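You operate a simulated robot arm through the tools that you are given. There is no shell and no other tool. Be economical: measure what you need, move in short steps, check, and stop when the job is done.

The job below is to be done with a simulated two-armed robot. You get a single attempt, and the scene is never put back.

JOB
Wind two layers of blue tape round the striped block.
Fine: seat the roll on the round peg, push the blue clip shut on the tape and wind the green crank.

The check looks at the end state, three seconds after you hand in, the way a careful person would. Anything else that was tipped, shoved, dropped, spilled or broken makes it a failure.

ROBOT AND FRAMES
Two 7-joint arms with two-finger parallel grippers on one trunk, on a base that drives. Base frame: it is fixed to the floor where the robot stands at the start and does not move with it; the origin is under the middle of the robot, x ahead of it, y to its left, z up. Units: m, degrees, N and s.
The left shoulder is at the start at [0.05, 0.165, 1.08], the right one opposite. With the tool pointing down near the work surface each hand reaches from about 0.1 to 0.64 m from the robot's upright axis, wherever it stands, measured 20 degrees to its own side. Places, roughly: black lever [-0.4, 1.2, 0.4]; blue clip [-0.3, 1.1, 0.6]; green crank [-0.2, 1.2, 0.6]; low red lever [0, 1, 0.6]; round peg [0, 1.3, 0.5]; striped wooden block (10x10x6 cm) [-0.2, 1.1, 0.6]; yellow knob [-0.4, 1, 0.6]. Payload 3.91 kg a hand.
The tool frame of a hand sits at the grasp point between the pads (the TCP): z along the fingers, y along the line on which they close. The tips reach 0.03 m beyond it. The gripper opens to 0.11 m. The fingers are 0.02 m wide and 0.01 m thick; the gripper's body (0.048 by 0.112 m) begins 0.055 m behind the TCP.
Orientation is told as [roll, pitch, yaw] about the base's x, y, z axes, in that order, counted from this pose: with the fingers straight down and closing along the base's y, the tool's x points along the base's -x, its y along +y and its z along -z.

CONTROLS
- The arms move only by the tool drive_tool. It takes "left_moves", "right_moves" or both (then of equal length, played together; a hand with none holds still); each is one flat list of numbers, 7 for each row, row after row: the shift along the base's x, y, z in m, then the turn, a rotation vector about the base's x, y, z in degrees, then the opening in per cent of the stroke, from 0 (shut) to 100 (fully open). In form: [tx, ty, tz, rx, ry, rz, fingers, tx, ty, tz, rx, ry, rz, fingers, ...]. A call has 1 to 12 rows; each row shifts and turns the commanded pose from where the row before left it. Rows are played at 5 a second. More than 0.05 m and 8.6 degrees between two rows, or a gripper value outside its range, and nothing of the call is played. A pose out of reach is approached as far as the arm can. The call stops where the force on the tool passes 90 N (or 10 N more than at its start, if that is more) or the arm is blocked; 0.2 s more then pass. The fingers move at their own pace (about 0.045 m/s each) and stop on an object; they squeeze with about 30 N. The grip force told is the motor's: it shows also when the fingers shut on nothing. Time passes only in rows, and 0.2 s behind the last, so rows that do not move let the fingers close. The reply holds the time, the measured pose of the TCP, the force on the tool along the base axes, the opening and the grip force, in the units named above and with some noise, with the torque about the TCP (base axes, N m) and any sound that the robot's microphone picked up, and new pictures: "pictures" is both (left out), scene, wrist or none (wrist: the cameras of the hands that moved).
- Cameras (640 x 400 px; columns grow to the right, rows downward): "scene" is now at [0.1024, 0.0005, 1.2426]; the picture's right is [0.21, -0.98, 0.00], its down [-0.60, -0.13, -0.79] and it looks along [0.77, 0.16, -0.62] (base axes); focal length 254 px, centre (320, 200). "left" rides on the left gripper at [0.072, -0.017, -0.103] in its tool frame; the picture's right is [0.23, 0.97, 0.00], its down [-0.76, 0.18, -0.62] and it looks along [-0.61, 0.14, 0.78] (tool axes); focal length 222 px, centre (320, 200). "right" rides on the right gripper at [0.072, 0.017, -0.103] in its tool frame; the picture's right is [-0.23, 0.97, 0.00], its down [-0.76, -0.18, -0.62] and it looks along [-0.61, -0.14, 0.78] (tool axes); focal length 222 px, centre (320, 200). There is no depth. A picture from a camera that has moved, and an enlarged one, comes with that camera's place and axes in the base frame and with its lens. The place of the scene camera against the robot may be out by one fixed shift of up to 0.025 m in any direction.
- move_column(by): slides the trunk up (or, below 0, down) by that many m; the arms and the scene camera ride with it, the base frame stays. It gives what a move gives, with no picture.
- base_move(legs): drives the robot by 1 to 6 legs, each [ahead, left, turn to the left] in m, m and degrees, along the robot's own axes; the way and the turn of a leg run together, so that a leg with both is an arc; at most 1.5 m and 180 degrees a leg. The arms and the cameras ride along, it lands a little off, and it stops where it bumps. It gives what a move gives, and a new picture of the scene camera.
- turn_head(pan, tilt): turns the head with the scene camera to pan (to the left, within 80 degrees either way) and tilt (down, from -29 to 69), counted from straight ahead of the robot. It gives what a move gives, and a new picture of the scene camera.
- zoom(camera, box): a new picture of the part [left, top, right, bottom] of that camera's present view, enlarged. It takes no simulated time.
- job_done(): hands the job in; it is judged then, once.

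Work in short steps. Places have to be worked out from the pictures, the camera data and where the tool is seen: move nearer, look again, correct. Check each grasp and each placing, and mend what went wrong. You have 120 turns and 260 pictures in all, those below and enlarged ones among them. Open the grippers and draw the arms clear of the work before you hand the job in, unless the task says otherwise; then end with one line.

The tools are called after "Request:" as name(argument=value, ...) on one line, values as JSON. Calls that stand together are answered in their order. drive_tool: Moves the arms, as the interface text tells. Its arguments: {"type":"object","properties":{"left_moves":{"type":"array"},"right_moves":{"type":"array"},"pictures":{"type":"string","enum":["both","scene","wrist","none"]}},"required":[]} The other tools are called the same way: move_column (by) slides the trunk up or down; base_move (legs) drives the base; turn_head (pan, tilt) turns the head that bears the scene camera; zoom (camera, box) takes an enlarged picture of a part of a camera's view; job_done () hands the job in.

At the start:

```text
time_s: 0.0
left_position: [0.3856, 0.3775, 1.0016]
left_orientation: [0.0, 0.0, 0.0]
left_contact_force: [-0.8, 0.7, -0.2]
left_moment: [-0.01, 0.01, -0.01]
left_width: 0.1099
left_finger_force: 0.0
right_position: [0.4132, -0.0529, 1.0494]
right_orientation: [0.0, 0.0, 0.1]
right_contact_force: [0.2, 0.0, 0.7]
right_moment: [0.0, -0.01, 0.03]
right_width: 0.1096
right_finger_force: 0.0
trunk travel left (down, up): [-0.3, 0.203]
robot x, y, heading: [0.0024, -0.0011, 0.0]
head pan, tilt: [11.8, 38.1]
```

scene: 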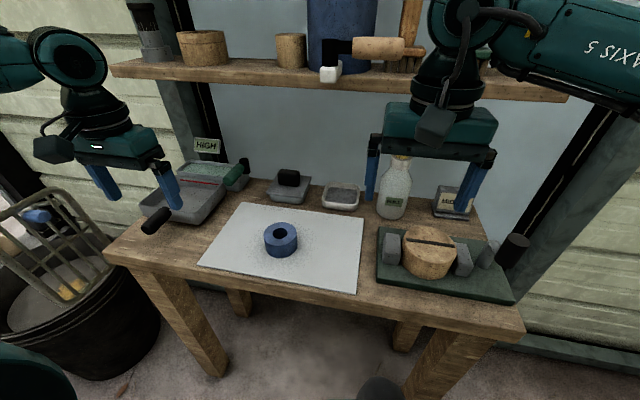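
right: 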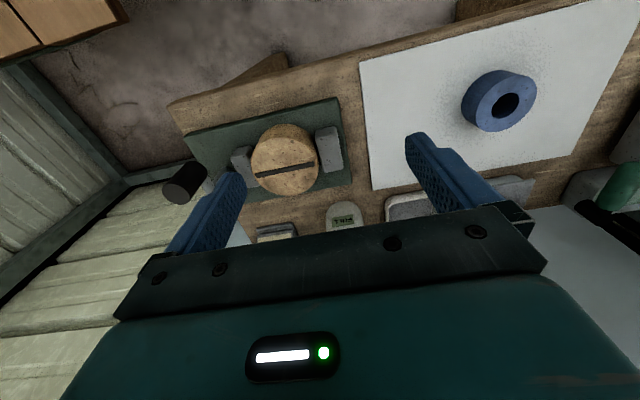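
left: 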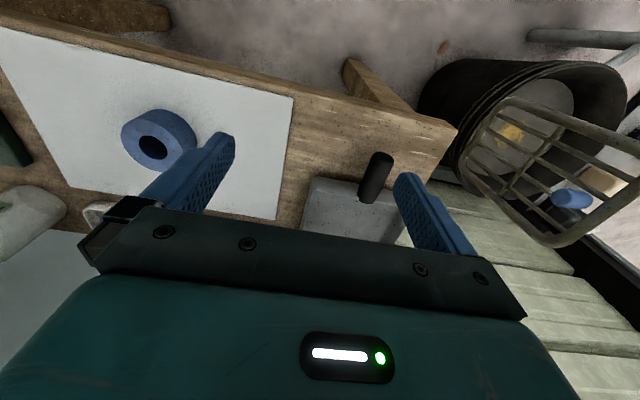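

The blue roll lies on the white sheet in front; the winding machine is to the left around y = 1.1. I'll look there first.

Request:
turn_head(pan=75, tilt=30)

```text
time_s: 1.3
left_position: [0.3849, 0.3783, 1.0017]
left_orientation: [0.0, -0.1, 0.0]
left_contact_force: [0.5, -1.0, 0.0]
left_moment: [0.0, 0.02, 0.0]
left_width: 0.1098
left_finger_force: 0.0
right_position: [0.4142, -0.0521, 1.0485]
right_orientation: [-0.1, 0.0, 0.0]
right_contact_force: [0.3, 0.0, 0.6]
right_moment: [0.01, 0.05, 0.01]
right_width: 0.11
right_finger_force: 0.1
trunk travel left (down, up): [-0.3, 0.203]
robot x, y, heading: [0.0007, 0.0007, -0.1]
head pan, tilt: [75.0, 30.0]
camera scene: at [0.0415, 0.0701, 1.255], right [0.97, -0.26, 0.0], down [-0.13, -0.48, -0.87], along [0.22, 0.84, -0.5], focal length 254 px, centre (320, 200)
```

scene: 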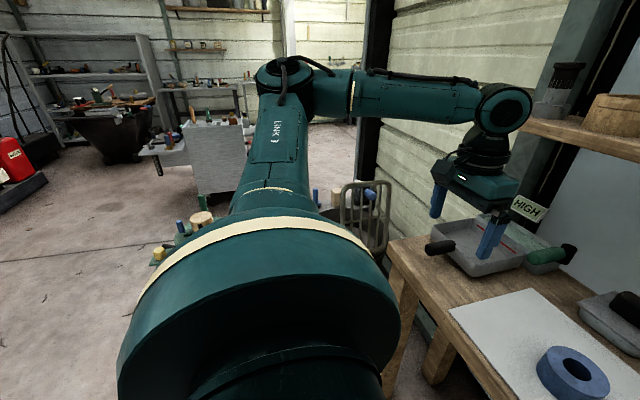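

The left shoulder hides the machine. I'll back off slightly and turn left for a clear look before grasping the roll.

Request:
base_move(legs=[[-0.15, 0, 0], [0, 0, 80]])

Request:
turn_head(pan=10, tilt=35)

```text
time_s: 6.2
left_position: [-0.4614, 0.4401, 1.0018]
left_orientation: [0.0, 0.0, 80.9]
left_contact_force: [-0.9, -0.1, -0.1]
left_moment: [-0.02, 0.0, 0.01]
left_width: 0.1099
left_finger_force: 0.1
right_position: [-0.0321, 0.4, 1.0499]
right_orientation: [0.0, 0.0, 81.0]
right_contact_force: [0.9, 0.6, 0.8]
right_moment: [0.01, 0.06, 0.0]
right_width: 0.1103
right_finger_force: 0.0
trunk travel left (down, up): [-0.3, 0.203]
robot x, y, heading: [-0.1502, 0.0006, 80.7]
head pan, tilt: [75.0, 30.0]
camera scene: at [-0.2375, 0.0484, 1.255], right [0.41, 0.91, 0.0], down [0.46, -0.2, -0.87], along [-0.79, 0.35, -0.5], focal length 254 px, centre (320, 200)
```

scene: 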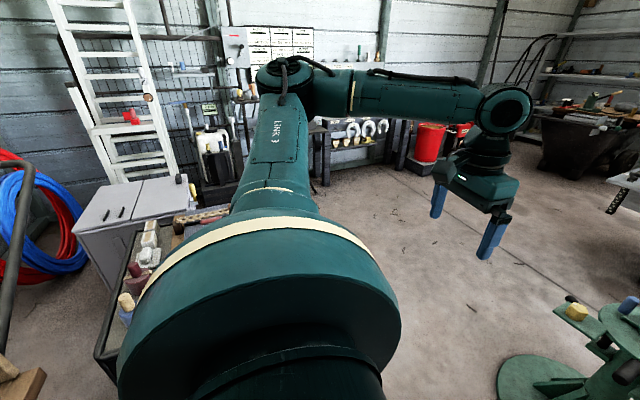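

```text
time_s: 7.5
left_position: [-0.4598, 0.4402, 1.0024]
left_orientation: [0.0, 0.0, 80.9]
left_contact_force: [0.0, -0.5, 0.8]
left_moment: [0.0, 0.03, -0.02]
left_width: 0.11
left_finger_force: 0.2
right_position: [-0.0315, 0.3998, 1.0484]
right_orientation: [0.1, 0.0, 80.9]
right_contact_force: [0.1, -0.5, -0.7]
right_moment: [0.05, -0.02, -0.02]
right_width: 0.11
right_finger_force: 0.0
trunk travel left (down, up): [-0.3, 0.203]
robot x, y, heading: [-0.1515, 0.0004, 80.8]
head pan, tilt: [10.0, 35.0]
camera scene: at [-0.1564, 0.0996, 1.2473], right [1.0, 0.02, 0.0], down [0.01, -0.57, -0.82], along [-0.01, 0.82, -0.57], focal length 254 px, centre (320, 200)
```

scene: 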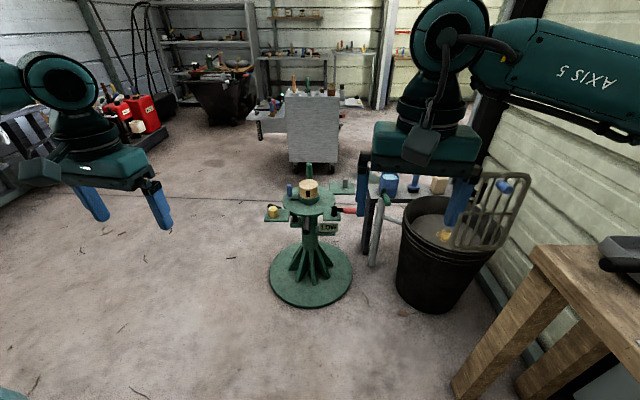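

The winder is a green stand with a turntable. I'll zoom in on it.

Request:
zoom(camera="scene", box=[240, 150, 432, 270])

Request:
zoom(camera="scene", box=[256, 155, 360, 220])

```text
3.33 times, centred on (336, 210) of scene
camera zoom: at [-0.1564, 0.0996, 1.2473], right [1.0, 0.02, 0.0], down [0.01, -0.57, -0.82], along [-0.01, 0.82, -0.57], focal length 847 px, centre (267, 167)
```

zoom: 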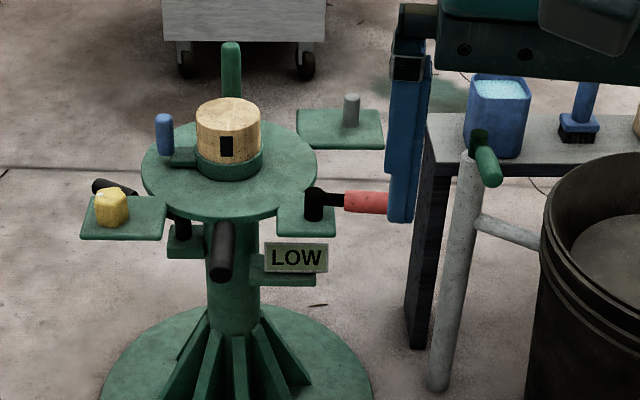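

```text
6.15 times, centred on (308, 188) of scene
camera zoom: at [-0.1564, 0.0996, 1.2473], right [1.0, 0.02, 0.0], down [0.01, -0.57, -0.82], along [-0.01, 0.82, -0.57], focal length 1564 px, centre (394, 277)
```

zoom: 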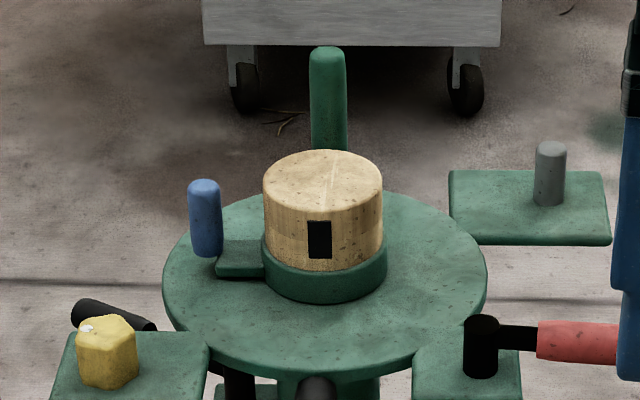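

The peg (grey, vertical) stands on the right-hand tray, the blue clip is left of the block and the green crank handle is at the back. Now I go back to the table to measure and fetch the roll.

Request:
base_move(legs=[[0, 0, -80.8], [0.25, 0, 0]])

Request:
turn_head(pan=20, tilt=50)

```text
time_s: 12.8
left_position: [0.4885, 0.3752, 1.0011]
left_orientation: [0.0, 0.0, -0.3]
left_contact_force: [0.3, -1.2, 0.2]
left_moment: [0.04, -0.02, 0.0]
left_width: 0.1098
left_finger_force: 0.0
right_position: [0.5156, -0.0559, 1.049]
right_orientation: [0.1, 0.1, -0.2]
right_contact_force: [-0.3, -0.2, -0.5]
right_moment: [-0.01, -0.01, -0.02]
right_width: 0.1101
right_finger_force: 0.0
trunk travel left (down, up): [-0.3, 0.203]
robot x, y, heading: [0.0993, -0.0009, -0.2]
head pan, tilt: [10.0, 35.0]
camera scene: at [0.2072, -0.0041, 1.2472], right [0.17, -0.99, 0.0], down [-0.57, -0.1, -0.82], along [0.81, 0.14, -0.57], focal length 254 px, centre (320, 200)
```

scene: 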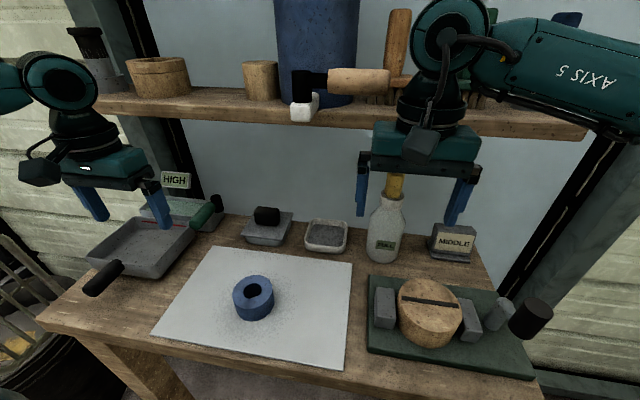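

```text
time_s: 13.6
left_position: [0.488, 0.3754, 1.003]
left_orientation: [0.0, 0.1, -0.3]
left_contact_force: [0.1, 0.3, -0.2]
left_moment: [-0.02, 0.04, 0.0]
left_width: 0.11
left_finger_force: 0.0
right_position: [0.5163, -0.0566, 1.0491]
right_orientation: [0.0, 0.0, -0.3]
right_contact_force: [0.6, 0.6, -0.1]
right_moment: [0.01, 0.03, -0.05]
right_width: 0.1099
right_finger_force: 0.1
trunk travel left (down, up): [-0.3, 0.203]
robot x, y, heading: [0.0962, -0.001, -0.2]
head pan, tilt: [20.0, 50.0]
camera scene: at [0.1925, 0.007, 1.2256], right [0.34, -0.94, 0.0], down [-0.72, -0.26, -0.64], along [0.61, 0.22, -0.77], focal length 254 px, centre (320, 200)
```

scene: 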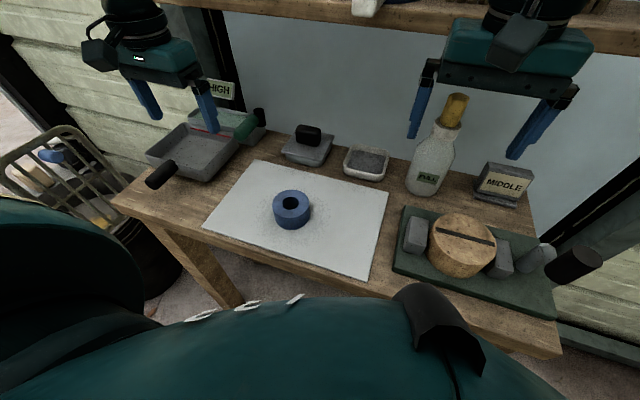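

Zoom on the roll to get its size and whether the tape's free end is visible.

Request:
zoom(camera="scene", box=[232, 165, 360, 245])

Request:
zoom(camera="left", box=[80, 60, 280, 185])

```text
5.00 times, centred on (296, 205) of scene
camera zoom: at [0.1925, 0.007, 1.2256], right [0.34, -0.94, 0.0], down [-0.72, -0.26, -0.64], along [0.61, 0.22, -0.77], focal length 1270 px, centre (440, 175)
```

zoom: 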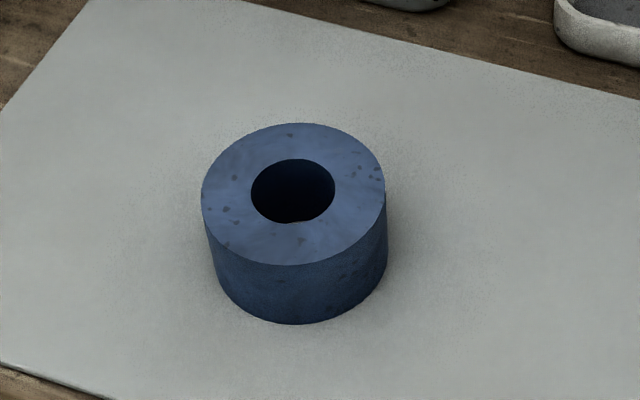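

```text
3.20 times, centred on (180, 122) of left
camera zoom: at [0.4159, 0.3568, 1.1054], right [-0.22, 0.97, 0.0], down [0.76, 0.17, 0.62], along [0.61, 0.14, -0.78], focal length 711 px, centre (768, 448)
```

zoom: 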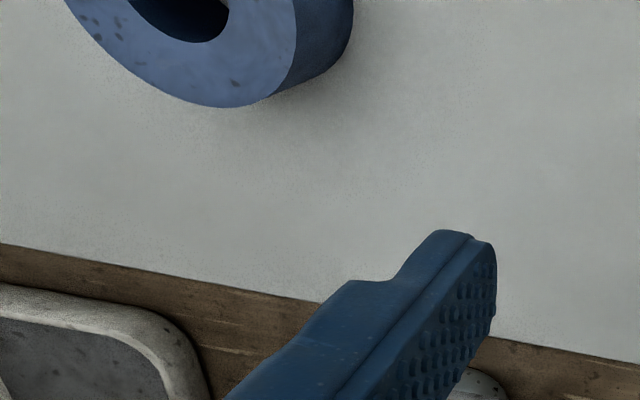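

Triangulating from the two wrist views and the scene puts the roll at about (0.48, 0.18) with its top near z = 0.84, so OD is about 0.07. The table is higher than the nominal surface. I'll move the left hand toward it and look.

Request:
drive_tool(left_moves=[-0.02, -0.04, 0, 0, 0, 0, 100, -0.02, -0.04, 0, 0, 0, 0, 100, -0.02, -0.04, 0, 0, 0, 0, 100, -0.01, -0.04, 0, 0, 0, 0, 100], pictures="both")

```text
time_s: 14.6
left_position: [0.4197, 0.2138, 1.0013]
left_orientation: [0.0, -0.1, -0.3]
left_contact_force: [0.6, 0.4, 0.2]
left_moment: [0.03, -0.02, 0.01]
left_width: 0.1098
left_finger_force: 0.0
right_position: [0.5155, -0.057, 1.0493]
right_orientation: [0.0, -0.1, -0.3]
right_contact_force: [0.8, -0.2, -0.8]
right_moment: [-0.01, 0.01, 0.0]
right_width: 0.1101
right_finger_force: 0.1
trunk travel left (down, up): [-0.3, 0.203]
robot x, y, heading: [0.1007, -0.0037, -0.2]
head pan, tilt: [20.0, 50.0]
camera scene: at [0.1925, 0.0064, 1.2255], right [0.34, -0.94, 0.0], down [-0.72, -0.26, -0.64], along [0.61, 0.22, -0.77], focal length 254 px, centre (320, 200)
camera left: at [0.3474, 0.1957, 1.1046], right [-0.22, 0.97, 0.0], down [0.76, 0.17, 0.62], along [0.61, 0.14, -0.78], focal length 222 px, centre (320, 200)
```

scene: 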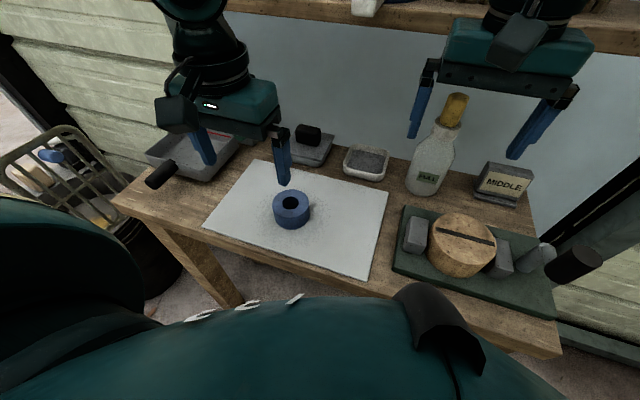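
left: 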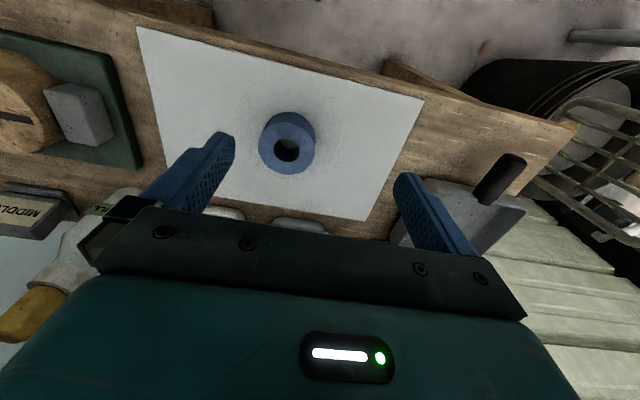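

Two left-wrist views agree: roll centre (0.482, 0.184), top z ≈ 0.845, OD ≈ 0.07. I'll align above it and lower partway.

Request:
drive_tool(left_moves=[0.031, -0.015, 0, 0, 0, 0, 100, 0.031, -0.015, 0, 0, 0, 0, 100, 0, 0, -0.04, 0, 0, 0, 100, 0, 0, -0.04, 0, 0, 0, 100], pictures="wrist")

```text
time_s: 15.6
left_position: [0.4811, 0.1837, 0.9226]
left_orientation: [-0.2, -0.1, -0.3]
left_contact_force: [-0.4, -0.4, 0.7]
left_moment: [-0.01, -0.01, -0.01]
left_width: 0.11
left_finger_force: 0.0
right_position: [0.515, -0.0562, 1.0486]
right_orientation: [0.0, 0.0, -0.3]
right_contact_force: [-0.6, 0.3, 0.2]
right_moment: [-0.04, 0.0, -0.02]
right_width: 0.1101
right_finger_force: 0.1
trunk travel left (down, up): [-0.3, 0.203]
robot x, y, heading: [0.1032, -0.0009, -0.2]
head pan, tilt: [20.0, 50.0]
camera left: at [0.409, 0.1656, 1.0265], right [-0.22, 0.97, 0.0], down [0.76, 0.17, 0.62], along [0.61, 0.14, -0.78], focal length 222 px, centre (320, 200)
```

left: 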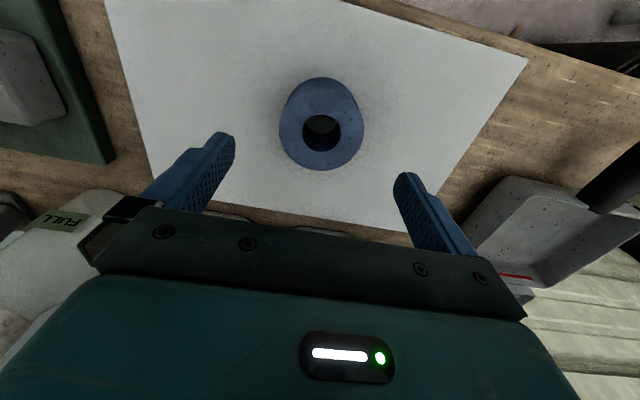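

The hand is centred. Descend to z ≈ 0.85 and close.

Request:
drive_tool(left_moves=[0, 0, -0.036, 0, 0, 0, 100, 0, 0, -0.036, 0, 0, 0, 100, 0, 0, 0, 0, 0, 0, 40, 0, 0, 0, 0, 0, 0, 40, 0, 0, 0, 0, 0, 0, 40, 0, 0, 0, 0, 0, 0, 40], pictures="wrist")

```text
time_s: 17.0
left_position: [0.4811, 0.1839, 0.8517]
left_orientation: [0.0, 0.1, -0.3]
left_contact_force: [0.2, 0.9, -0.8]
left_moment: [-0.01, 0.03, 0.02]
left_width: 0.0707
left_finger_force: 29.6
right_position: [0.5147, -0.0555, 1.0506]
right_orientation: [0.0, -0.1, -0.2]
right_contact_force: [-0.2, -0.4, 0.0]
right_moment: [-0.01, 0.0, -0.03]
right_width: 0.11
right_finger_force: 0.1
trunk travel left (down, up): [-0.3, 0.203]
robot x, y, heading: [0.101, -0.0033, -0.2]
head pan, tilt: [20.0, 50.0]
camera left: at [0.4089, 0.1662, 0.9557], right [-0.22, 0.97, 0.0], down [0.76, 0.17, 0.62], along [0.61, 0.14, -0.78], focal length 222 px, centre (320, 200)
```

left: 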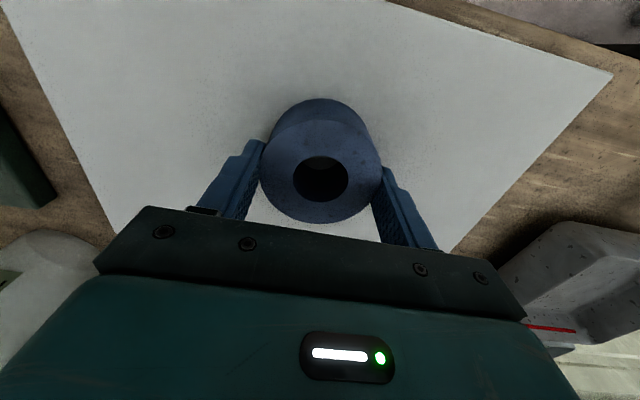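

Gripped at 0.071 m. Lift to z ≈ 1.05.

Request:
drive_tool(left_moves=[0, 0, 0.04, 0, 0, 0, 40, 0, 0, 0.04, 0, 0, 0, 40, 0, 0, 0.04, 0, 0, 0, 40, 0, 0, 0.04, 0, 0, 0, 40, 0, 0, 0.04, 0, 0, 0, 40], pictures="both")

```text
time_s: 18.2
left_position: [0.4801, 0.1847, 1.0514]
left_orientation: [0.1, 0.1, -0.2]
left_contact_force: [0.0, 0.2, -0.2]
left_moment: [-0.01, 0.02, -0.01]
left_width: 0.0439
left_finger_force: 0.1
right_position: [0.5149, -0.0555, 1.0496]
right_orientation: [0.0, 0.0, -0.3]
right_contact_force: [1.0, 0.4, 1.0]
right_moment: [0.02, -0.03, -0.02]
right_width: 0.1097
right_finger_force: 0.1
trunk travel left (down, up): [-0.3, 0.203]
robot x, y, heading: [0.1027, -0.0042, -0.1]
head pan, tilt: [20.0, 50.0]
camera scene: at [0.1921, 0.0069, 1.2255], right [0.34, -0.94, 0.0], down [-0.72, -0.26, -0.64], along [0.61, 0.22, -0.77], focal length 254 px, centre (320, 200)
camera left: at [0.4073, 0.1664, 1.1546], right [-0.22, 0.98, 0.0], down [0.76, 0.17, 0.62], along [0.61, 0.14, -0.78], focal length 222 px, centre (320, 200)
```

scene: 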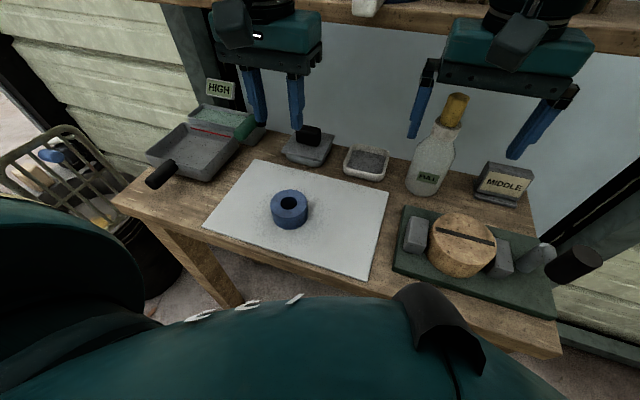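
left: 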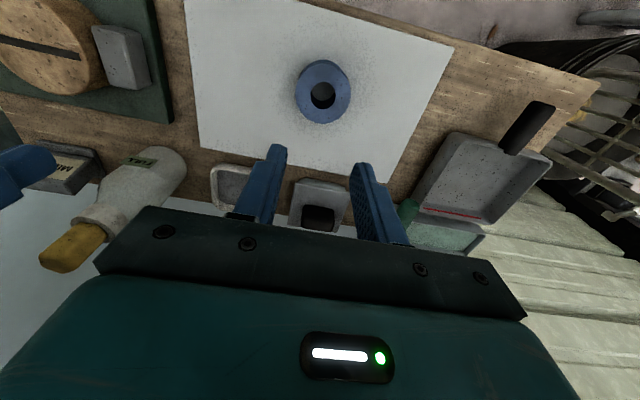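

The roll slipped out and still stands at the same place. I'll grip deeper and squeeze toward full shut.

Request:
drive_tool(left_moves=[0, 0, -0.04, 0, 0, 0, 100, 0, 0, -0.04, 0, 0, 0, 100, 0, 0, -0.04, 0, 0, 0, 100, 0, 0, -0.04, 0, 0, 0, 100, 0, 0, -0.04, 0, 0, 0, 100, 0, 0, -0.012, 0, 0, 0, 100], pictures="wrist")

```text
time_s: 19.6
left_position: [0.4805, 0.1857, 0.8367]
left_orientation: [-0.1, 0.0, -0.3]
left_contact_force: [-1.1, -0.6, -0.5]
left_moment: [0.01, 0.06, -0.02]
left_width: 0.1099
left_finger_force: 0.0
right_position: [0.5158, -0.0565, 1.0493]
right_orientation: [0.0, 0.0, -0.3]
right_contact_force: [-1.0, -0.3, 0.5]
right_moment: [-0.03, 0.04, -0.01]
right_width: 0.1097
right_finger_force: 0.1
trunk travel left (down, up): [-0.3, 0.203]
robot x, y, heading: [0.0989, 0.0007, -0.3]
head pan, tilt: [20.0, 50.0]
camera left: at [0.4074, 0.1678, 0.9408], right [-0.22, 0.97, 0.0], down [0.76, 0.17, 0.62], along [0.61, 0.14, -0.78], focal length 222 px, centre (320, 200)
```

left: 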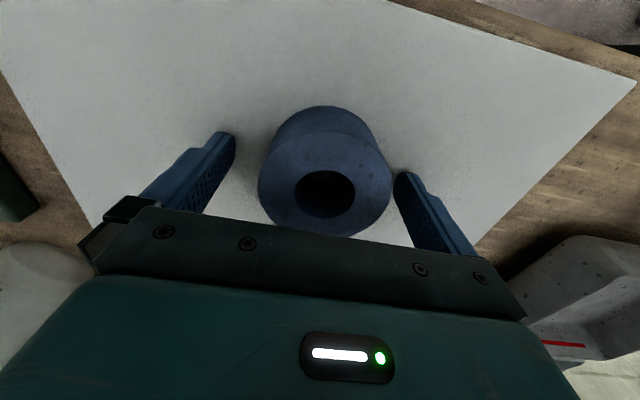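

Near-deep enough (tips near the sheet, no contact). Trim x by −3 mm, close fully and lift slightly.

Request:
drive_tool(left_moves=[-0.003, 0, 0, 0, 0, 0, 100, 0, 0, 0, 0, 0, 0, 0, 0, 0, 0, 0, 0, 0, 0, 0, 0, 0, 0, 0, 0, 0, 0, 0, 0, 0, 0, 0, 0, 0, 0, 0, 0, 0, 0, 0, 0, 0, 0.005, 0, 0, 0, 0, 0, 0, 0.005, 0, 0, 0, 0, 0, 0, 0.01, 0, 0, 0, 0], pictures="wrist")

```text
time_s: 21.6
left_position: [0.4768, 0.1845, 0.8588]
left_orientation: [0.0, 0.0, -0.3]
left_contact_force: [0.6, -0.2, -0.8]
left_moment: [0.01, -0.02, -0.01]
left_width: 0.0704
left_finger_force: 29.9
right_position: [0.5141, -0.056, 1.0496]
right_orientation: [-0.1, 0.0, -0.2]
right_contact_force: [0.0, -0.9, 0.4]
right_moment: [0.0, 0.0, 0.0]
right_width: 0.1099
right_finger_force: 0.2
trunk travel left (down, up): [-0.3, 0.203]
robot x, y, heading: [0.0985, -0.0003, -0.4]
head pan, tilt: [20.0, 50.0]
camera left: at [0.4045, 0.1667, 0.9618], right [-0.22, 0.97, 0.0], down [0.76, 0.17, 0.62], along [0.61, 0.14, -0.78], focal length 222 px, centre (320, 200)
```

left: 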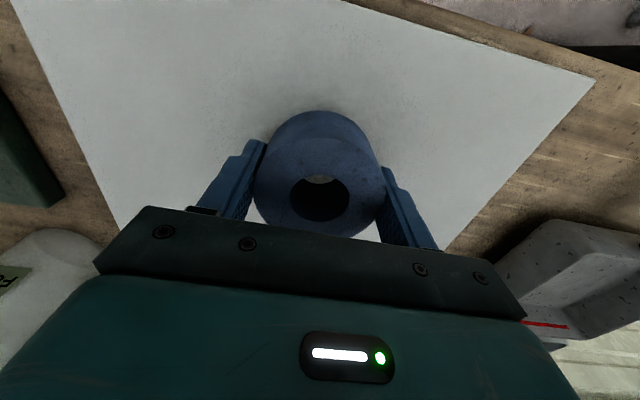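

Still holding; raise slowly more and check whether the roll follows.

Request:
drive_tool(left_moves=[0, 0, 0.01, 0, 0, 0, 0, 0, 0, 0.01, 0, 0, 0, 0, 0, 0, 0.01, 0, 0, 0, 0, 0, 0, 0.01, 0, 0, 0, 0], pictures="both")

```text
time_s: 22.6
left_position: [0.4774, 0.1851, 0.8988]
left_orientation: [0.1, 0.1, -0.3]
left_contact_force: [-0.5, -0.4, -1.7]
left_moment: [-0.01, 0.03, 0.01]
left_width: 0.0706
left_finger_force: 30.4
right_position: [0.5159, -0.0554, 1.0494]
right_orientation: [0.0, 0.0, -0.3]
right_contact_force: [0.3, 0.2, 0.5]
right_moment: [0.0, -0.04, 0.0]
right_width: 0.1098
right_finger_force: 0.1
trunk travel left (down, up): [-0.3, 0.203]
robot x, y, heading: [0.1017, 0.0022, -0.2]
head pan, tilt: [20.0, 50.0]
camera scene: at [0.1924, 0.007, 1.2255], right [0.34, -0.94, 0.0], down [-0.72, -0.26, -0.64], along [0.61, 0.22, -0.77], focal length 254 px, centre (320, 200)
camera left: at [0.4047, 0.167, 1.0023], right [-0.22, 0.97, 0.0], down [0.76, 0.17, 0.62], along [0.61, 0.14, -0.78], focal length 222 px, centre (320, 200)
```

scene: 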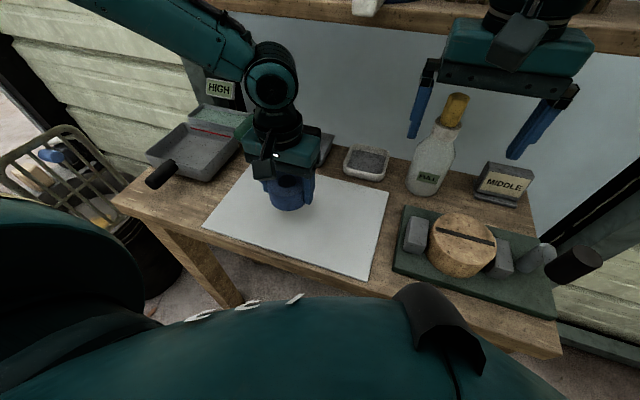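
left: 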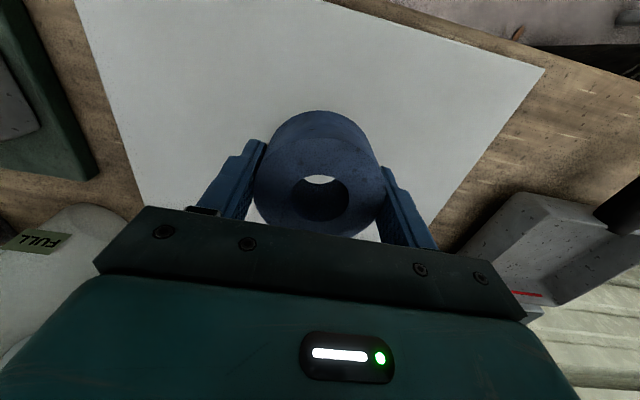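

The roll is held. Lift high before driving.

Request:
drive_tool(left_moves=[0, 0, 0.025, 0, 0, 0, 0, 0, 0, 0.025, 0, 0, 0, 0, 0, 0, 0.025, 0, 0, 0, 0, 0, 0, 0.025, 0, 0, 0, 0, 0, 0, 0.025, 0, 0, 0, 0, 0, 0, 0.025, 0, 0, 0, 0], pictures="none")

Request:
base_move(legs=[[-0.25, 0, 0], [0, 0, 90]])

Request:
turn_head(pan=0, tilt=35)

```text
time_s: 24.0
left_position: [0.4786, 0.1832, 1.0499]
left_orientation: [0.1, 0.0, -0.2]
left_contact_force: [-1.1, 0.5, -1.6]
left_moment: [0.03, 0.0, 0.0]
left_width: 0.0705
left_finger_force: 30.0
right_position: [0.5138, -0.0571, 1.049]
right_orientation: [0.0, 0.0, -0.3]
right_contact_force: [-0.2, 0.0, -0.5]
right_moment: [0.03, 0.0, 0.0]
right_width: 0.1101
right_finger_force: 0.1
trunk travel left (down, up): [-0.3, 0.203]
robot x, y, heading: [0.1025, -0.002, -0.2]
head pan, tilt: [20.0, 50.0]
```

```text
time_s: 29.7
left_position: [-0.3434, 0.3714, 1.0488]
left_orientation: [0.0, 0.0, 91.3]
left_contact_force: [0.3, 0.6, -0.7]
left_moment: [0.0, -0.02, 0.02]
left_width: 0.0704
left_finger_force: 29.6
right_position: [-0.1053, 0.4132, 1.0492]
right_orientation: [0.0, 0.1, 91.3]
right_contact_force: [-0.7, -0.8, -0.9]
right_moment: [0.02, -0.02, 0.01]
right_width: 0.1098
right_finger_force: 0.1
trunk travel left (down, up): [-0.3, 0.203]
robot x, y, heading: [-0.1476, 0.0026, 91.2]
head pan, tilt: [20.0, 50.0]
camera scene: at [-0.1874, 0.0839, 1.2255], right [0.93, 0.36, 0.0], down [0.28, -0.71, -0.64], along [-0.23, 0.6, -0.77], focal length 254 px, centre (320, 200)
```

scene: 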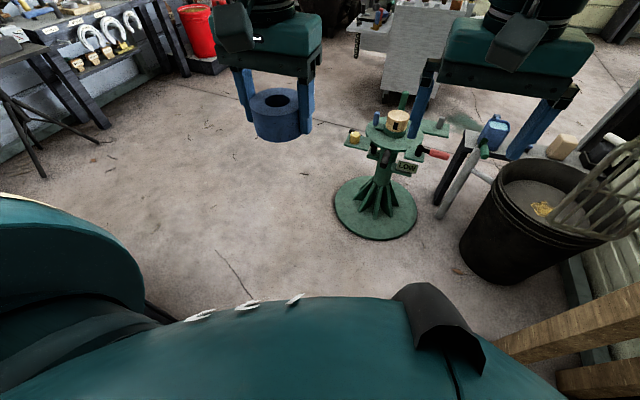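

```text
time_s: 30.5
left_position: [-0.3424, 0.3721, 1.0497]
left_orientation: [-0.1, 0.0, 91.3]
left_contact_force: [0.0, 0.2, -0.7]
left_moment: [0.0, -0.02, -0.03]
left_width: 0.0704
left_finger_force: 30.1
right_position: [-0.1054, 0.4139, 1.0485]
right_orientation: [0.1, 0.0, 91.3]
right_contact_force: [0.3, -0.3, 0.1]
right_moment: [-0.02, -0.01, 0.04]
right_width: 0.1101
right_finger_force: 0.0
trunk travel left (down, up): [-0.3, 0.203]
robot x, y, heading: [-0.1452, -0.0014, 91.5]
head pan, tilt: [0.0, 35.0]
camera scene: at [-0.1614, 0.1002, 1.2472], right [1.0, 0.02, 0.0], down [0.01, -0.57, -0.82], along [-0.02, 0.82, -0.57], focal length 254 px, centre (320, 200)
```

scene: 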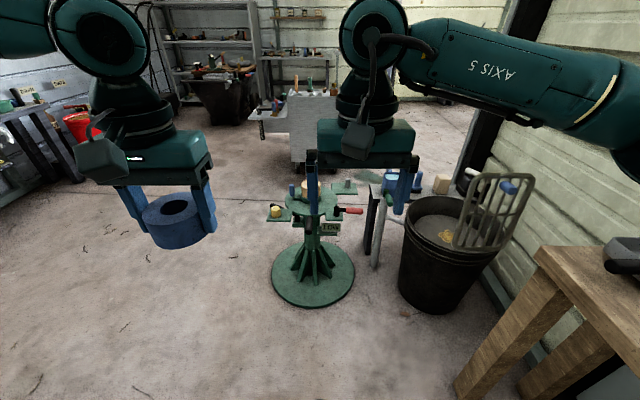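

I'll check where I could stand: look straight down to see my own base footprint, and zoom at the machine.

Request:
zoom(camera="scene", box=[240, 160, 400, 310])

Request:
turn_head(pan=0, tilt=69)

```text
2.67 times, centred on (320, 235) of scene
camera zoom: at [-0.1614, 0.1002, 1.2472], right [1.0, 0.02, 0.0], down [0.01, -0.57, -0.82], along [-0.02, 0.82, -0.57], focal length 678 px, centre (320, 107)
```

zoom: 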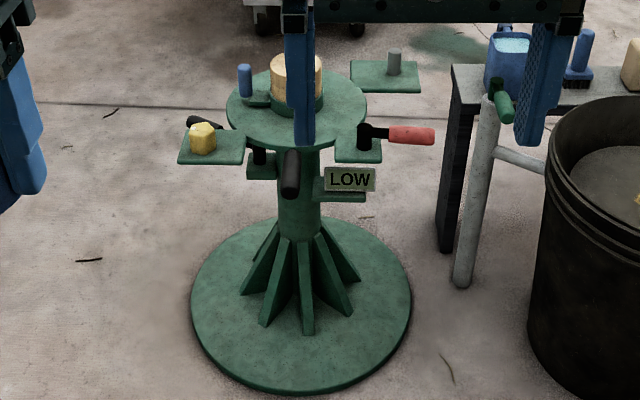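

```text
time_s: 31.5
left_position: [-0.3423, 0.372, 1.0479]
left_orientation: [0.1, -0.1, 91.3]
left_contact_force: [0.0, 0.8, -0.3]
left_moment: [-0.01, -0.02, 0.0]
left_width: 0.0706
left_finger_force: 29.3
right_position: [-0.1057, 0.4132, 1.0498]
right_orientation: [0.0, 0.0, 91.2]
right_contact_force: [0.8, 0.8, 0.9]
right_moment: [0.02, 0.03, 0.02]
right_width: 0.1103
right_finger_force: 0.0
trunk travel left (down, up): [-0.3, 0.203]
robot x, y, heading: [-0.1491, -0.0016, 91.3]
head pan, tilt: [0.0, 68.8]
camera scene: at [-0.1606, 0.0681, 1.2036], right [1.0, 0.02, 0.0], down [0.02, -0.93, -0.36], along [-0.01, 0.36, -0.93], focal length 254 px, centre (320, 200)
```

scene: 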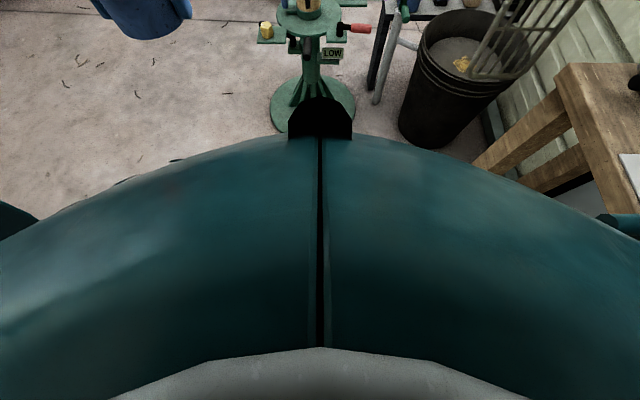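

The base isn't visible. Stand disc: centre (−0.23, 1.11), r 0.25; peg ≈ (−0.04, 1.29). I'll approach in a first leg toward (0, 0.45) keeping hands high, then look again.

Request:
base_move(legs=[[0.45, -0.15, 0], [0, 0, -15]])

Request:
turn_head(pan=15, tilt=45)

```text
time_s: 35.2
left_position: [-0.1035, 0.8643, 1.049]
left_orientation: [0.1, 0.0, 76.6]
left_contact_force: [0.1, -0.1, -0.3]
left_moment: [-0.03, -0.01, -0.03]
left_width: 0.0704
left_finger_force: 29.6
right_position: [0.1375, 0.8464, 1.0488]
right_orientation: [-0.1, 0.0, 76.6]
right_contact_force: [0.7, 0.7, -1.5]
right_moment: [-0.04, -0.02, 0.01]
right_width: 0.1097
right_finger_force: 0.2
trunk travel left (down, up): [-0.3, 0.203]
robot x, y, heading: [-0.0104, 0.4569, 76.6]
head pan, tilt: [0.0, 68.8]
camera scene: at [0.0001, 0.5224, 1.2036], right [0.97, -0.23, 0.0], down [-0.21, -0.91, -0.36], along [0.08, 0.35, -0.93], focal length 254 px, centre (320, 200)
```

scene: 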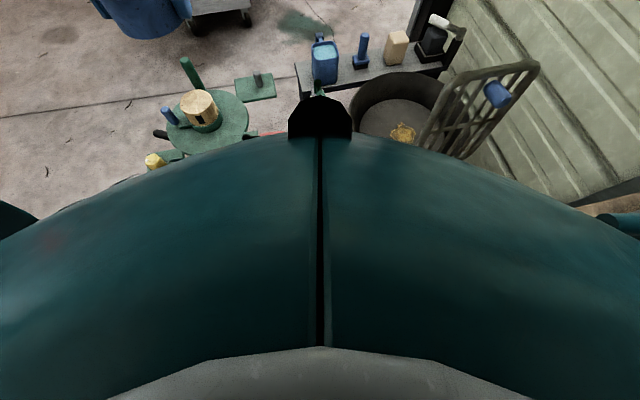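

```text
time_s: 36.1
left_position: [-0.104, 0.8656, 1.0498]
left_orientation: [0.0, 0.0, 76.7]
left_contact_force: [-0.6, 0.0, -1.1]
left_moment: [0.01, -0.03, 0.01]
left_width: 0.0705
left_finger_force: 30.1
right_position: [0.1377, 0.8463, 1.0491]
right_orientation: [0.0, 0.0, 76.7]
right_contact_force: [0.5, 0.3, 0.2]
right_moment: [0.01, -0.01, -0.02]
right_width: 0.11
right_finger_force: 0.1
trunk travel left (down, up): [-0.3, 0.203]
robot x, y, heading: [-0.0105, 0.4558, 76.7]
head pan, tilt: [15.0, 45.0]
camera scene: at [-0.0153, 0.5493, 1.2324], right [1.0, 0.03, 0.0], down [0.02, -0.71, -0.71], along [-0.02, 0.71, -0.71], focal length 254 px, centre (320, 200)
```

scene: 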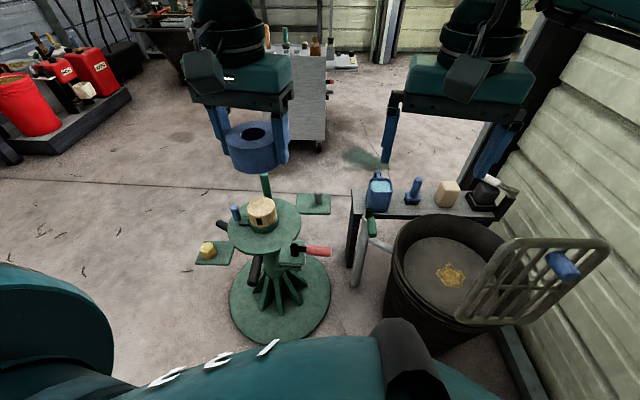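

Zoom the machine for accurate positions.

Request:
zoom(camera="scene", box=[184, 160, 344, 260])

```text
4.00 times, centred on (264, 210) of scene
camera zoom: at [-0.0153, 0.5493, 1.2324], right [1.0, 0.03, 0.0], down [0.02, -0.71, -0.71], along [-0.02, 0.71, -0.71], focal length 1016 px, centre (544, 160)
```

zoom: 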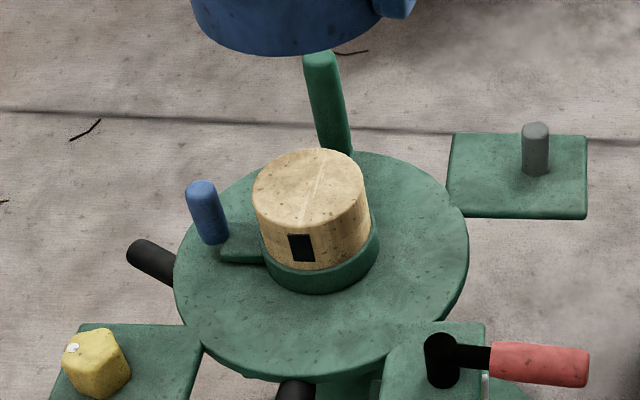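

Triangulated: peg base (−0.041, 1.217, 0.548), top z ≈ 0.605, diameter ≈ 0.024. Move ahead 0.13 m so the left hand can reach it.

Request:
base_move(legs=[[0.13, 0, 0]])

```text
time_s: 37.4
left_position: [-0.0742, 0.9904, 1.0482]
left_orientation: [-0.1, 0.1, 76.8]
left_contact_force: [0.0, 0.2, -0.1]
left_moment: [-0.01, 0.02, -0.01]
left_width: 0.0703
left_finger_force: 29.7
right_position: [0.1668, 0.9717, 1.049]
right_orientation: [0.0, 0.0, 76.8]
right_contact_force: [0.3, 0.7, 0.2]
right_moment: [-0.03, 0.02, 0.0]
right_width: 0.11
right_finger_force: 0.2
trunk travel left (down, up): [-0.3, 0.203]
robot x, y, heading: [0.0197, 0.5812, 76.5]
head pan, tilt: [15.0, 45.0]
camera scene: at [0.0143, 0.6749, 1.2323], right [1.0, 0.03, 0.0], down [0.02, -0.71, -0.71], along [-0.02, 0.71, -0.71], focal length 254 px, centre (320, 200)
```

scene: 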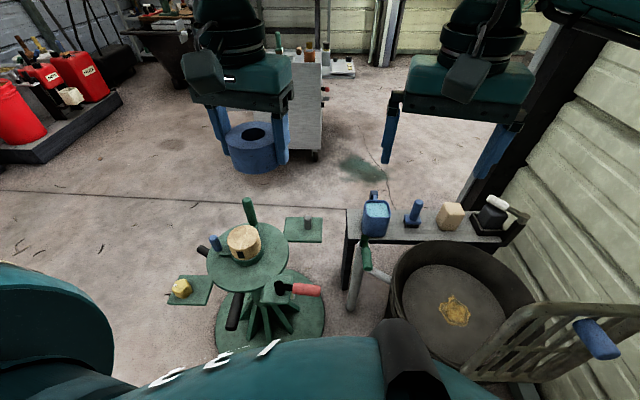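

Lower the trunk 0.2 m for better low reach, then bring the left hand above the peg.

Request:
move_column(by=-0.2)

Request:
drive_tool(left_moves=[0.007, 0.04, 0, 0, 0, 0, 0, 0.007, 0.04, 0, 0, 0, 0, 0, 0.007, 0.04, 0, 0, 0, 0, 0, 0.006, 0.04, -0.02, 0, 0, 0, 0, 0.006, 0.04, -0.03, 0, 0, 0, 0], pictures="both")

```text
time_s: 39.6
left_position: [-0.074, 0.9896, 0.8479]
left_orientation: [-0.1, -0.1, 76.6]
left_contact_force: [-0.3, 0.0, -1.6]
left_moment: [-0.03, -0.01, 0.01]
left_width: 0.0703
left_finger_force: 30.2
right_position: [0.1679, 0.971, 0.8481]
right_orientation: [0.0, 0.0, 76.7]
right_contact_force: [-0.2, 0.7, 0.1]
right_moment: [-0.03, 0.01, -0.01]
right_width: 0.11
right_finger_force: 0.1
trunk travel left (down, up): [-0.1, 0.403]
robot x, y, heading: [0.0196, 0.5779, 76.6]
head pan, tilt: [15.0, 45.0]
```

```text
refused: row 5 steps farther than a row can; nothing moved
```

One row was just over the step limit; replay with smaller steps.

Request:
drive_tool(left_moves=[0.007, 0.04, 0, 0, 0, 0, 0, 0.007, 0.04, 0, 0, 0, 0, 0, 0.007, 0.04, 0, 0, 0, 0, 0, 0.006, 0.04, -0.02, 0, 0, 0, 0, 0.006, 0.04, -0.02, 0, 0, 0, 0], pictures="both")

```text
time_s: 40.8
left_position: [-0.0666, 1.1694, 0.8056]
left_orientation: [0.1, 0.0, 76.8]
left_contact_force: [0.5, 0.4, -0.2]
left_moment: [-0.03, -0.02, -0.01]
left_width: 0.0702
left_finger_force: 29.9
left hand out of reach, approached as far as the arm can: row 5
right_position: [0.167, 0.972, 0.85]
right_orientation: [0.0, 0.0, 76.6]
right_contact_force: [-0.6, 0.6, -0.5]
right_moment: [0.04, -0.04, -0.02]
right_width: 0.1101
right_finger_force: 0.1
trunk travel left (down, up): [-0.1, 0.403]
robot x, y, heading: [0.0203, 0.5828, 76.7]
head pan, tilt: [15.0, 45.0]
camera scene: at [0.0142, 0.6743, 1.0324], right [1.0, 0.03, 0.0], down [0.02, -0.71, -0.71], along [-0.02, 0.71, -0.71], focal length 254 px, centre (320, 200)
camera left: at [-0.0661, 1.0936, 0.9099], right [-1.0, 0.0, 0.0], down [0.0, 0.78, 0.62], along [0.0, 0.62, -0.78], focal length 222 px, centre (320, 200)
```

scene: 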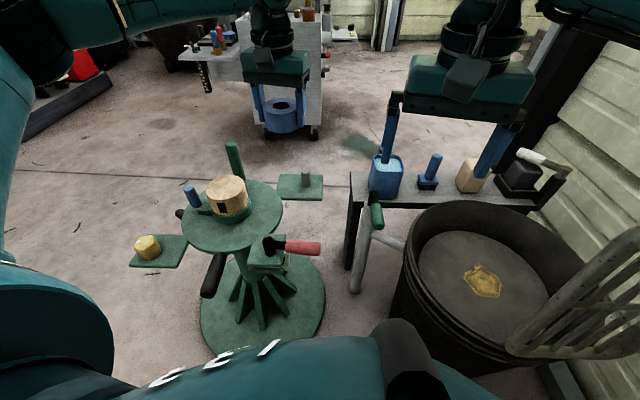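
left: 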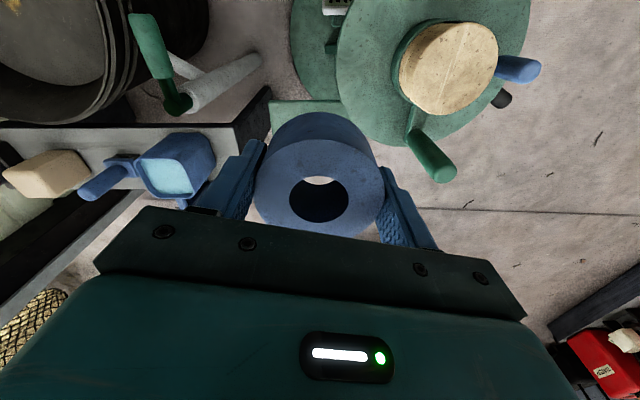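

The arm is about 5 cm short. Ease the base ahead 0.07 m (floor disc edge is still clear), then look again.

Request:
base_move(legs=[[0.07, -0.02, 0]])

Request:
drive_tool(left_moves=[0, 0, -0.02, 0, 0, 0, 0, 0, 0, -0.02, 0, 0, 0, 0], pictures="wrist")

```text
time_s: 41.8
left_position: [-0.0292, 1.2329, 0.806]
left_orientation: [-0.1, -0.1, 76.6]
left_contact_force: [0.0, 0.0, -0.5]
left_moment: [-0.01, 0.04, 0.0]
left_width: 0.0706
left_finger_force: 29.9
right_position: [0.2026, 1.0361, 0.8494]
right_orientation: [0.0, 0.0, 76.6]
right_contact_force: [-0.9, 0.2, 0.0]
right_moment: [0.02, 0.04, 0.02]
right_width: 0.1099
right_finger_force: 0.0
trunk travel left (down, up): [-0.1, 0.403]
robot x, y, heading: [0.0578, 0.6459, 76.7]
head pan, tilt: [15.0, 45.0]
camera scene: at [0.0498, 0.7383, 1.0324], right [1.0, 0.03, 0.0], down [0.02, -0.71, -0.71], along [-0.02, 0.71, -0.71], focal length 254 px, centre (320, 200)
```

scene: 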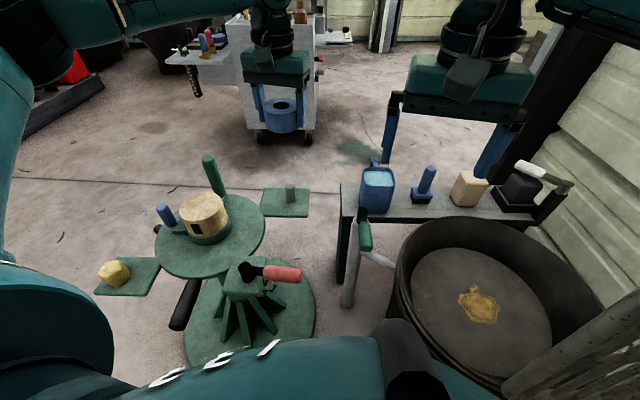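

```text
time_s: 42.4
left_position: [-0.0302, 1.2315, 0.7667]
left_orientation: [0.0, -0.1, 76.6]
left_contact_force: [0.5, -0.3, -1.5]
left_moment: [-0.01, -0.02, 0.02]
left_width: 0.0705
left_finger_force: 30.1
right_position: [0.2036, 1.0364, 0.849]
right_orientation: [0.0, 0.0, 76.5]
right_contact_force: [-0.1, 1.0, 0.1]
right_moment: [0.01, 0.01, 0.01]
right_width: 0.1098
right_finger_force: 0.0
trunk travel left (down, up): [-0.1, 0.403]
robot x, y, heading: [0.059, 0.6439, 76.5]
head pan, tilt: [15.0, 45.0]
camera left: at [-0.0304, 1.1568, 0.87], right [-1.0, 0.0, 0.0], down [0.0, 0.78, 0.62], along [0.0, 0.62, -0.78], focal length 222 px, centre (320, 200)
```

left: 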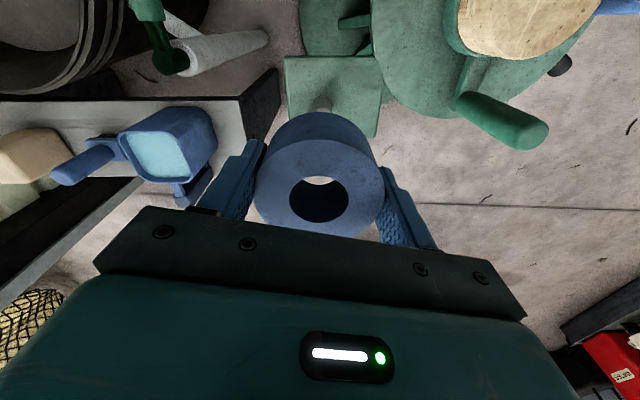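

The grey peg shows just past the roll. Zoom to measure it.

Request:
zoom(camera="left", box=[260, 40, 400, 130])

```text
4.44 times, centred on (330, 85) of left
camera zoom: at [-0.0304, 1.1568, 0.87], right [-1.0, 0.0, 0.0], down [0.0, 0.78, 0.62], along [0.0, 0.62, -0.78], focal length 987 px, centre (276, 711)
```

zoom: 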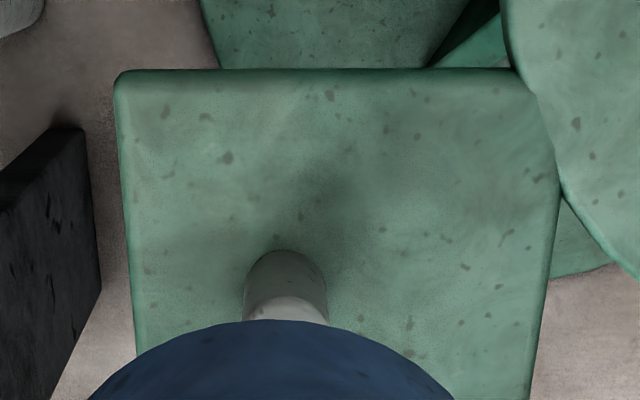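

Wrist view gives peg axis ≈ (−0.033, 1.242). Shift over it and lower to ~2 cm above the peg, then check from the scene camera.

Request:
drive_tool(left_moves=[-0.003, 0.01, 0, 0, 0, 0, 0, 0, 0, -0.035, 0, 0, 0, 0, 0, 0, -0.035, 0, 0, 0, 0, 0, 0, -0.03, 0, 0, 0, 0], pictures="wrist")

Request:
zoom(camera="scene", box=[230, 140, 358, 220])

```text
time_s: 43.4
left_position: [-0.0502, 1.2242, 0.6737]
left_orientation: [-0.2, -0.1, 76.6]
left_contact_force: [0.1, 0.1, -1.2]
left_moment: [0.01, 0.0, -0.01]
left_width: 0.0707
left_finger_force: 30.5
left hand out of reach, approached as far as the arm can: row 1, 2, 3, 4
right_position: [0.2029, 1.0355, 0.8496]
right_orientation: [0.0, 0.1, 76.6]
right_contact_force: [0.0, 0.6, 0.7]
right_moment: [0.01, -0.03, -0.02]
right_width: 0.11
right_finger_force: 0.3
trunk travel left (down, up): [-0.1, 0.403]
robot x, y, heading: [0.0581, 0.6456, 76.5]
head pan, tilt: [15.0, 45.0]
camera left: at [-0.0514, 1.1491, 0.7783], right [-1.0, 0.0, 0.0], down [0.0, 0.78, 0.62], along [0.0, 0.62, -0.78], focal length 222 px, centre (320, 200)
```

left: 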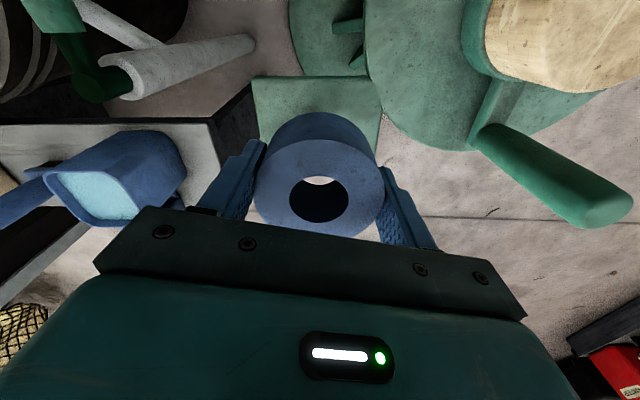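

```text
5.00 times, centred on (294, 180) of scene
camera zoom: at [0.0499, 0.7383, 1.0325], right [1.0, 0.03, 0.0], down [0.02, -0.71, -0.71], along [-0.02, 0.71, -0.71], focal length 1270 px, centre (450, 300)
```

zoom: 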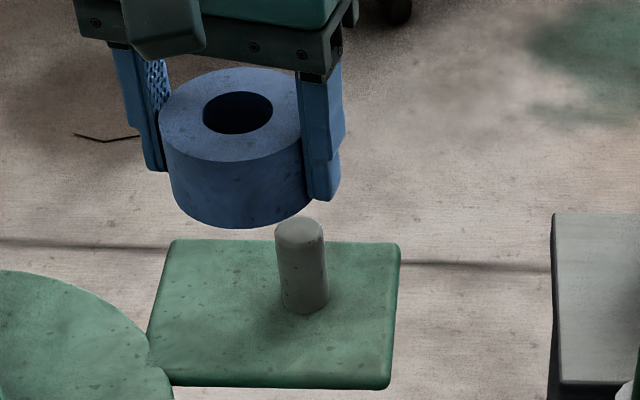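

Reach got worse as I lowered; the promised 0.64 m holds for the trunk's starting height. Raise the trunk back and move out again.

Request:
move_column(by=0.2)

Request:
drive_tool(left_moves=[0.008, 0.009, 0, 0, 0, 0, 0, 0.009, 0.009, -0.02, 0, 0, 0, 0, 0, 0, -0.035, 0, 0, 0, 0, 0, 0, -0.035, 0, 0, 0, 0, 0, 0, -0.035, 0, 0, 0, 0, 0, 0, -0.035, 0, 0, 0, 0, 0, 0, -0.02, 0, 0, 0, 0], pictures="none")

```text
time_s: 45.6
left_position: [-0.0506, 1.2253, 0.8742]
left_orientation: [-0.1, -0.1, 76.6]
left_contact_force: [0.5, 0.4, -0.6]
left_moment: [0.0, 0.02, 0.03]
left_width: 0.0704
left_finger_force: 30.3
right_position: [0.203, 1.035, 1.0492]
right_orientation: [0.1, 0.0, 76.6]
right_contact_force: [-0.5, -0.1, -0.8]
right_moment: [-0.03, 0.0, -0.02]
right_width: 0.11
right_finger_force: 0.1
trunk travel left (down, up): [-0.3, 0.203]
robot x, y, heading: [0.0583, 0.6459, 76.7]
head pan, tilt: [15.0, 45.0]
```

```text
time_s: 47.2
left_position: [-0.1038, 1.1729, 0.7626]
left_orientation: [-0.1, -0.2, 76.5]
left_contact_force: [0.1, -0.5, 0.3]
left_moment: [0.01, -0.01, -0.01]
left_width: 0.0705
left_finger_force: 29.7
left hand out of reach, approached as far as the arm can: row 1, 2, 3, 4, 5, 6, 7
right_position: [0.203, 1.0357, 1.0493]
right_orientation: [0.0, 0.0, 76.6]
right_contact_force: [0.1, 0.7, 0.4]
right_moment: [0.0, 0.01, 0.04]
right_width: 0.1101
right_finger_force: 0.1
trunk travel left (down, up): [-0.3, 0.203]
robot x, y, heading: [0.0516, 0.6468, 76.6]
head pan, tilt: [15.0, 45.0]
```

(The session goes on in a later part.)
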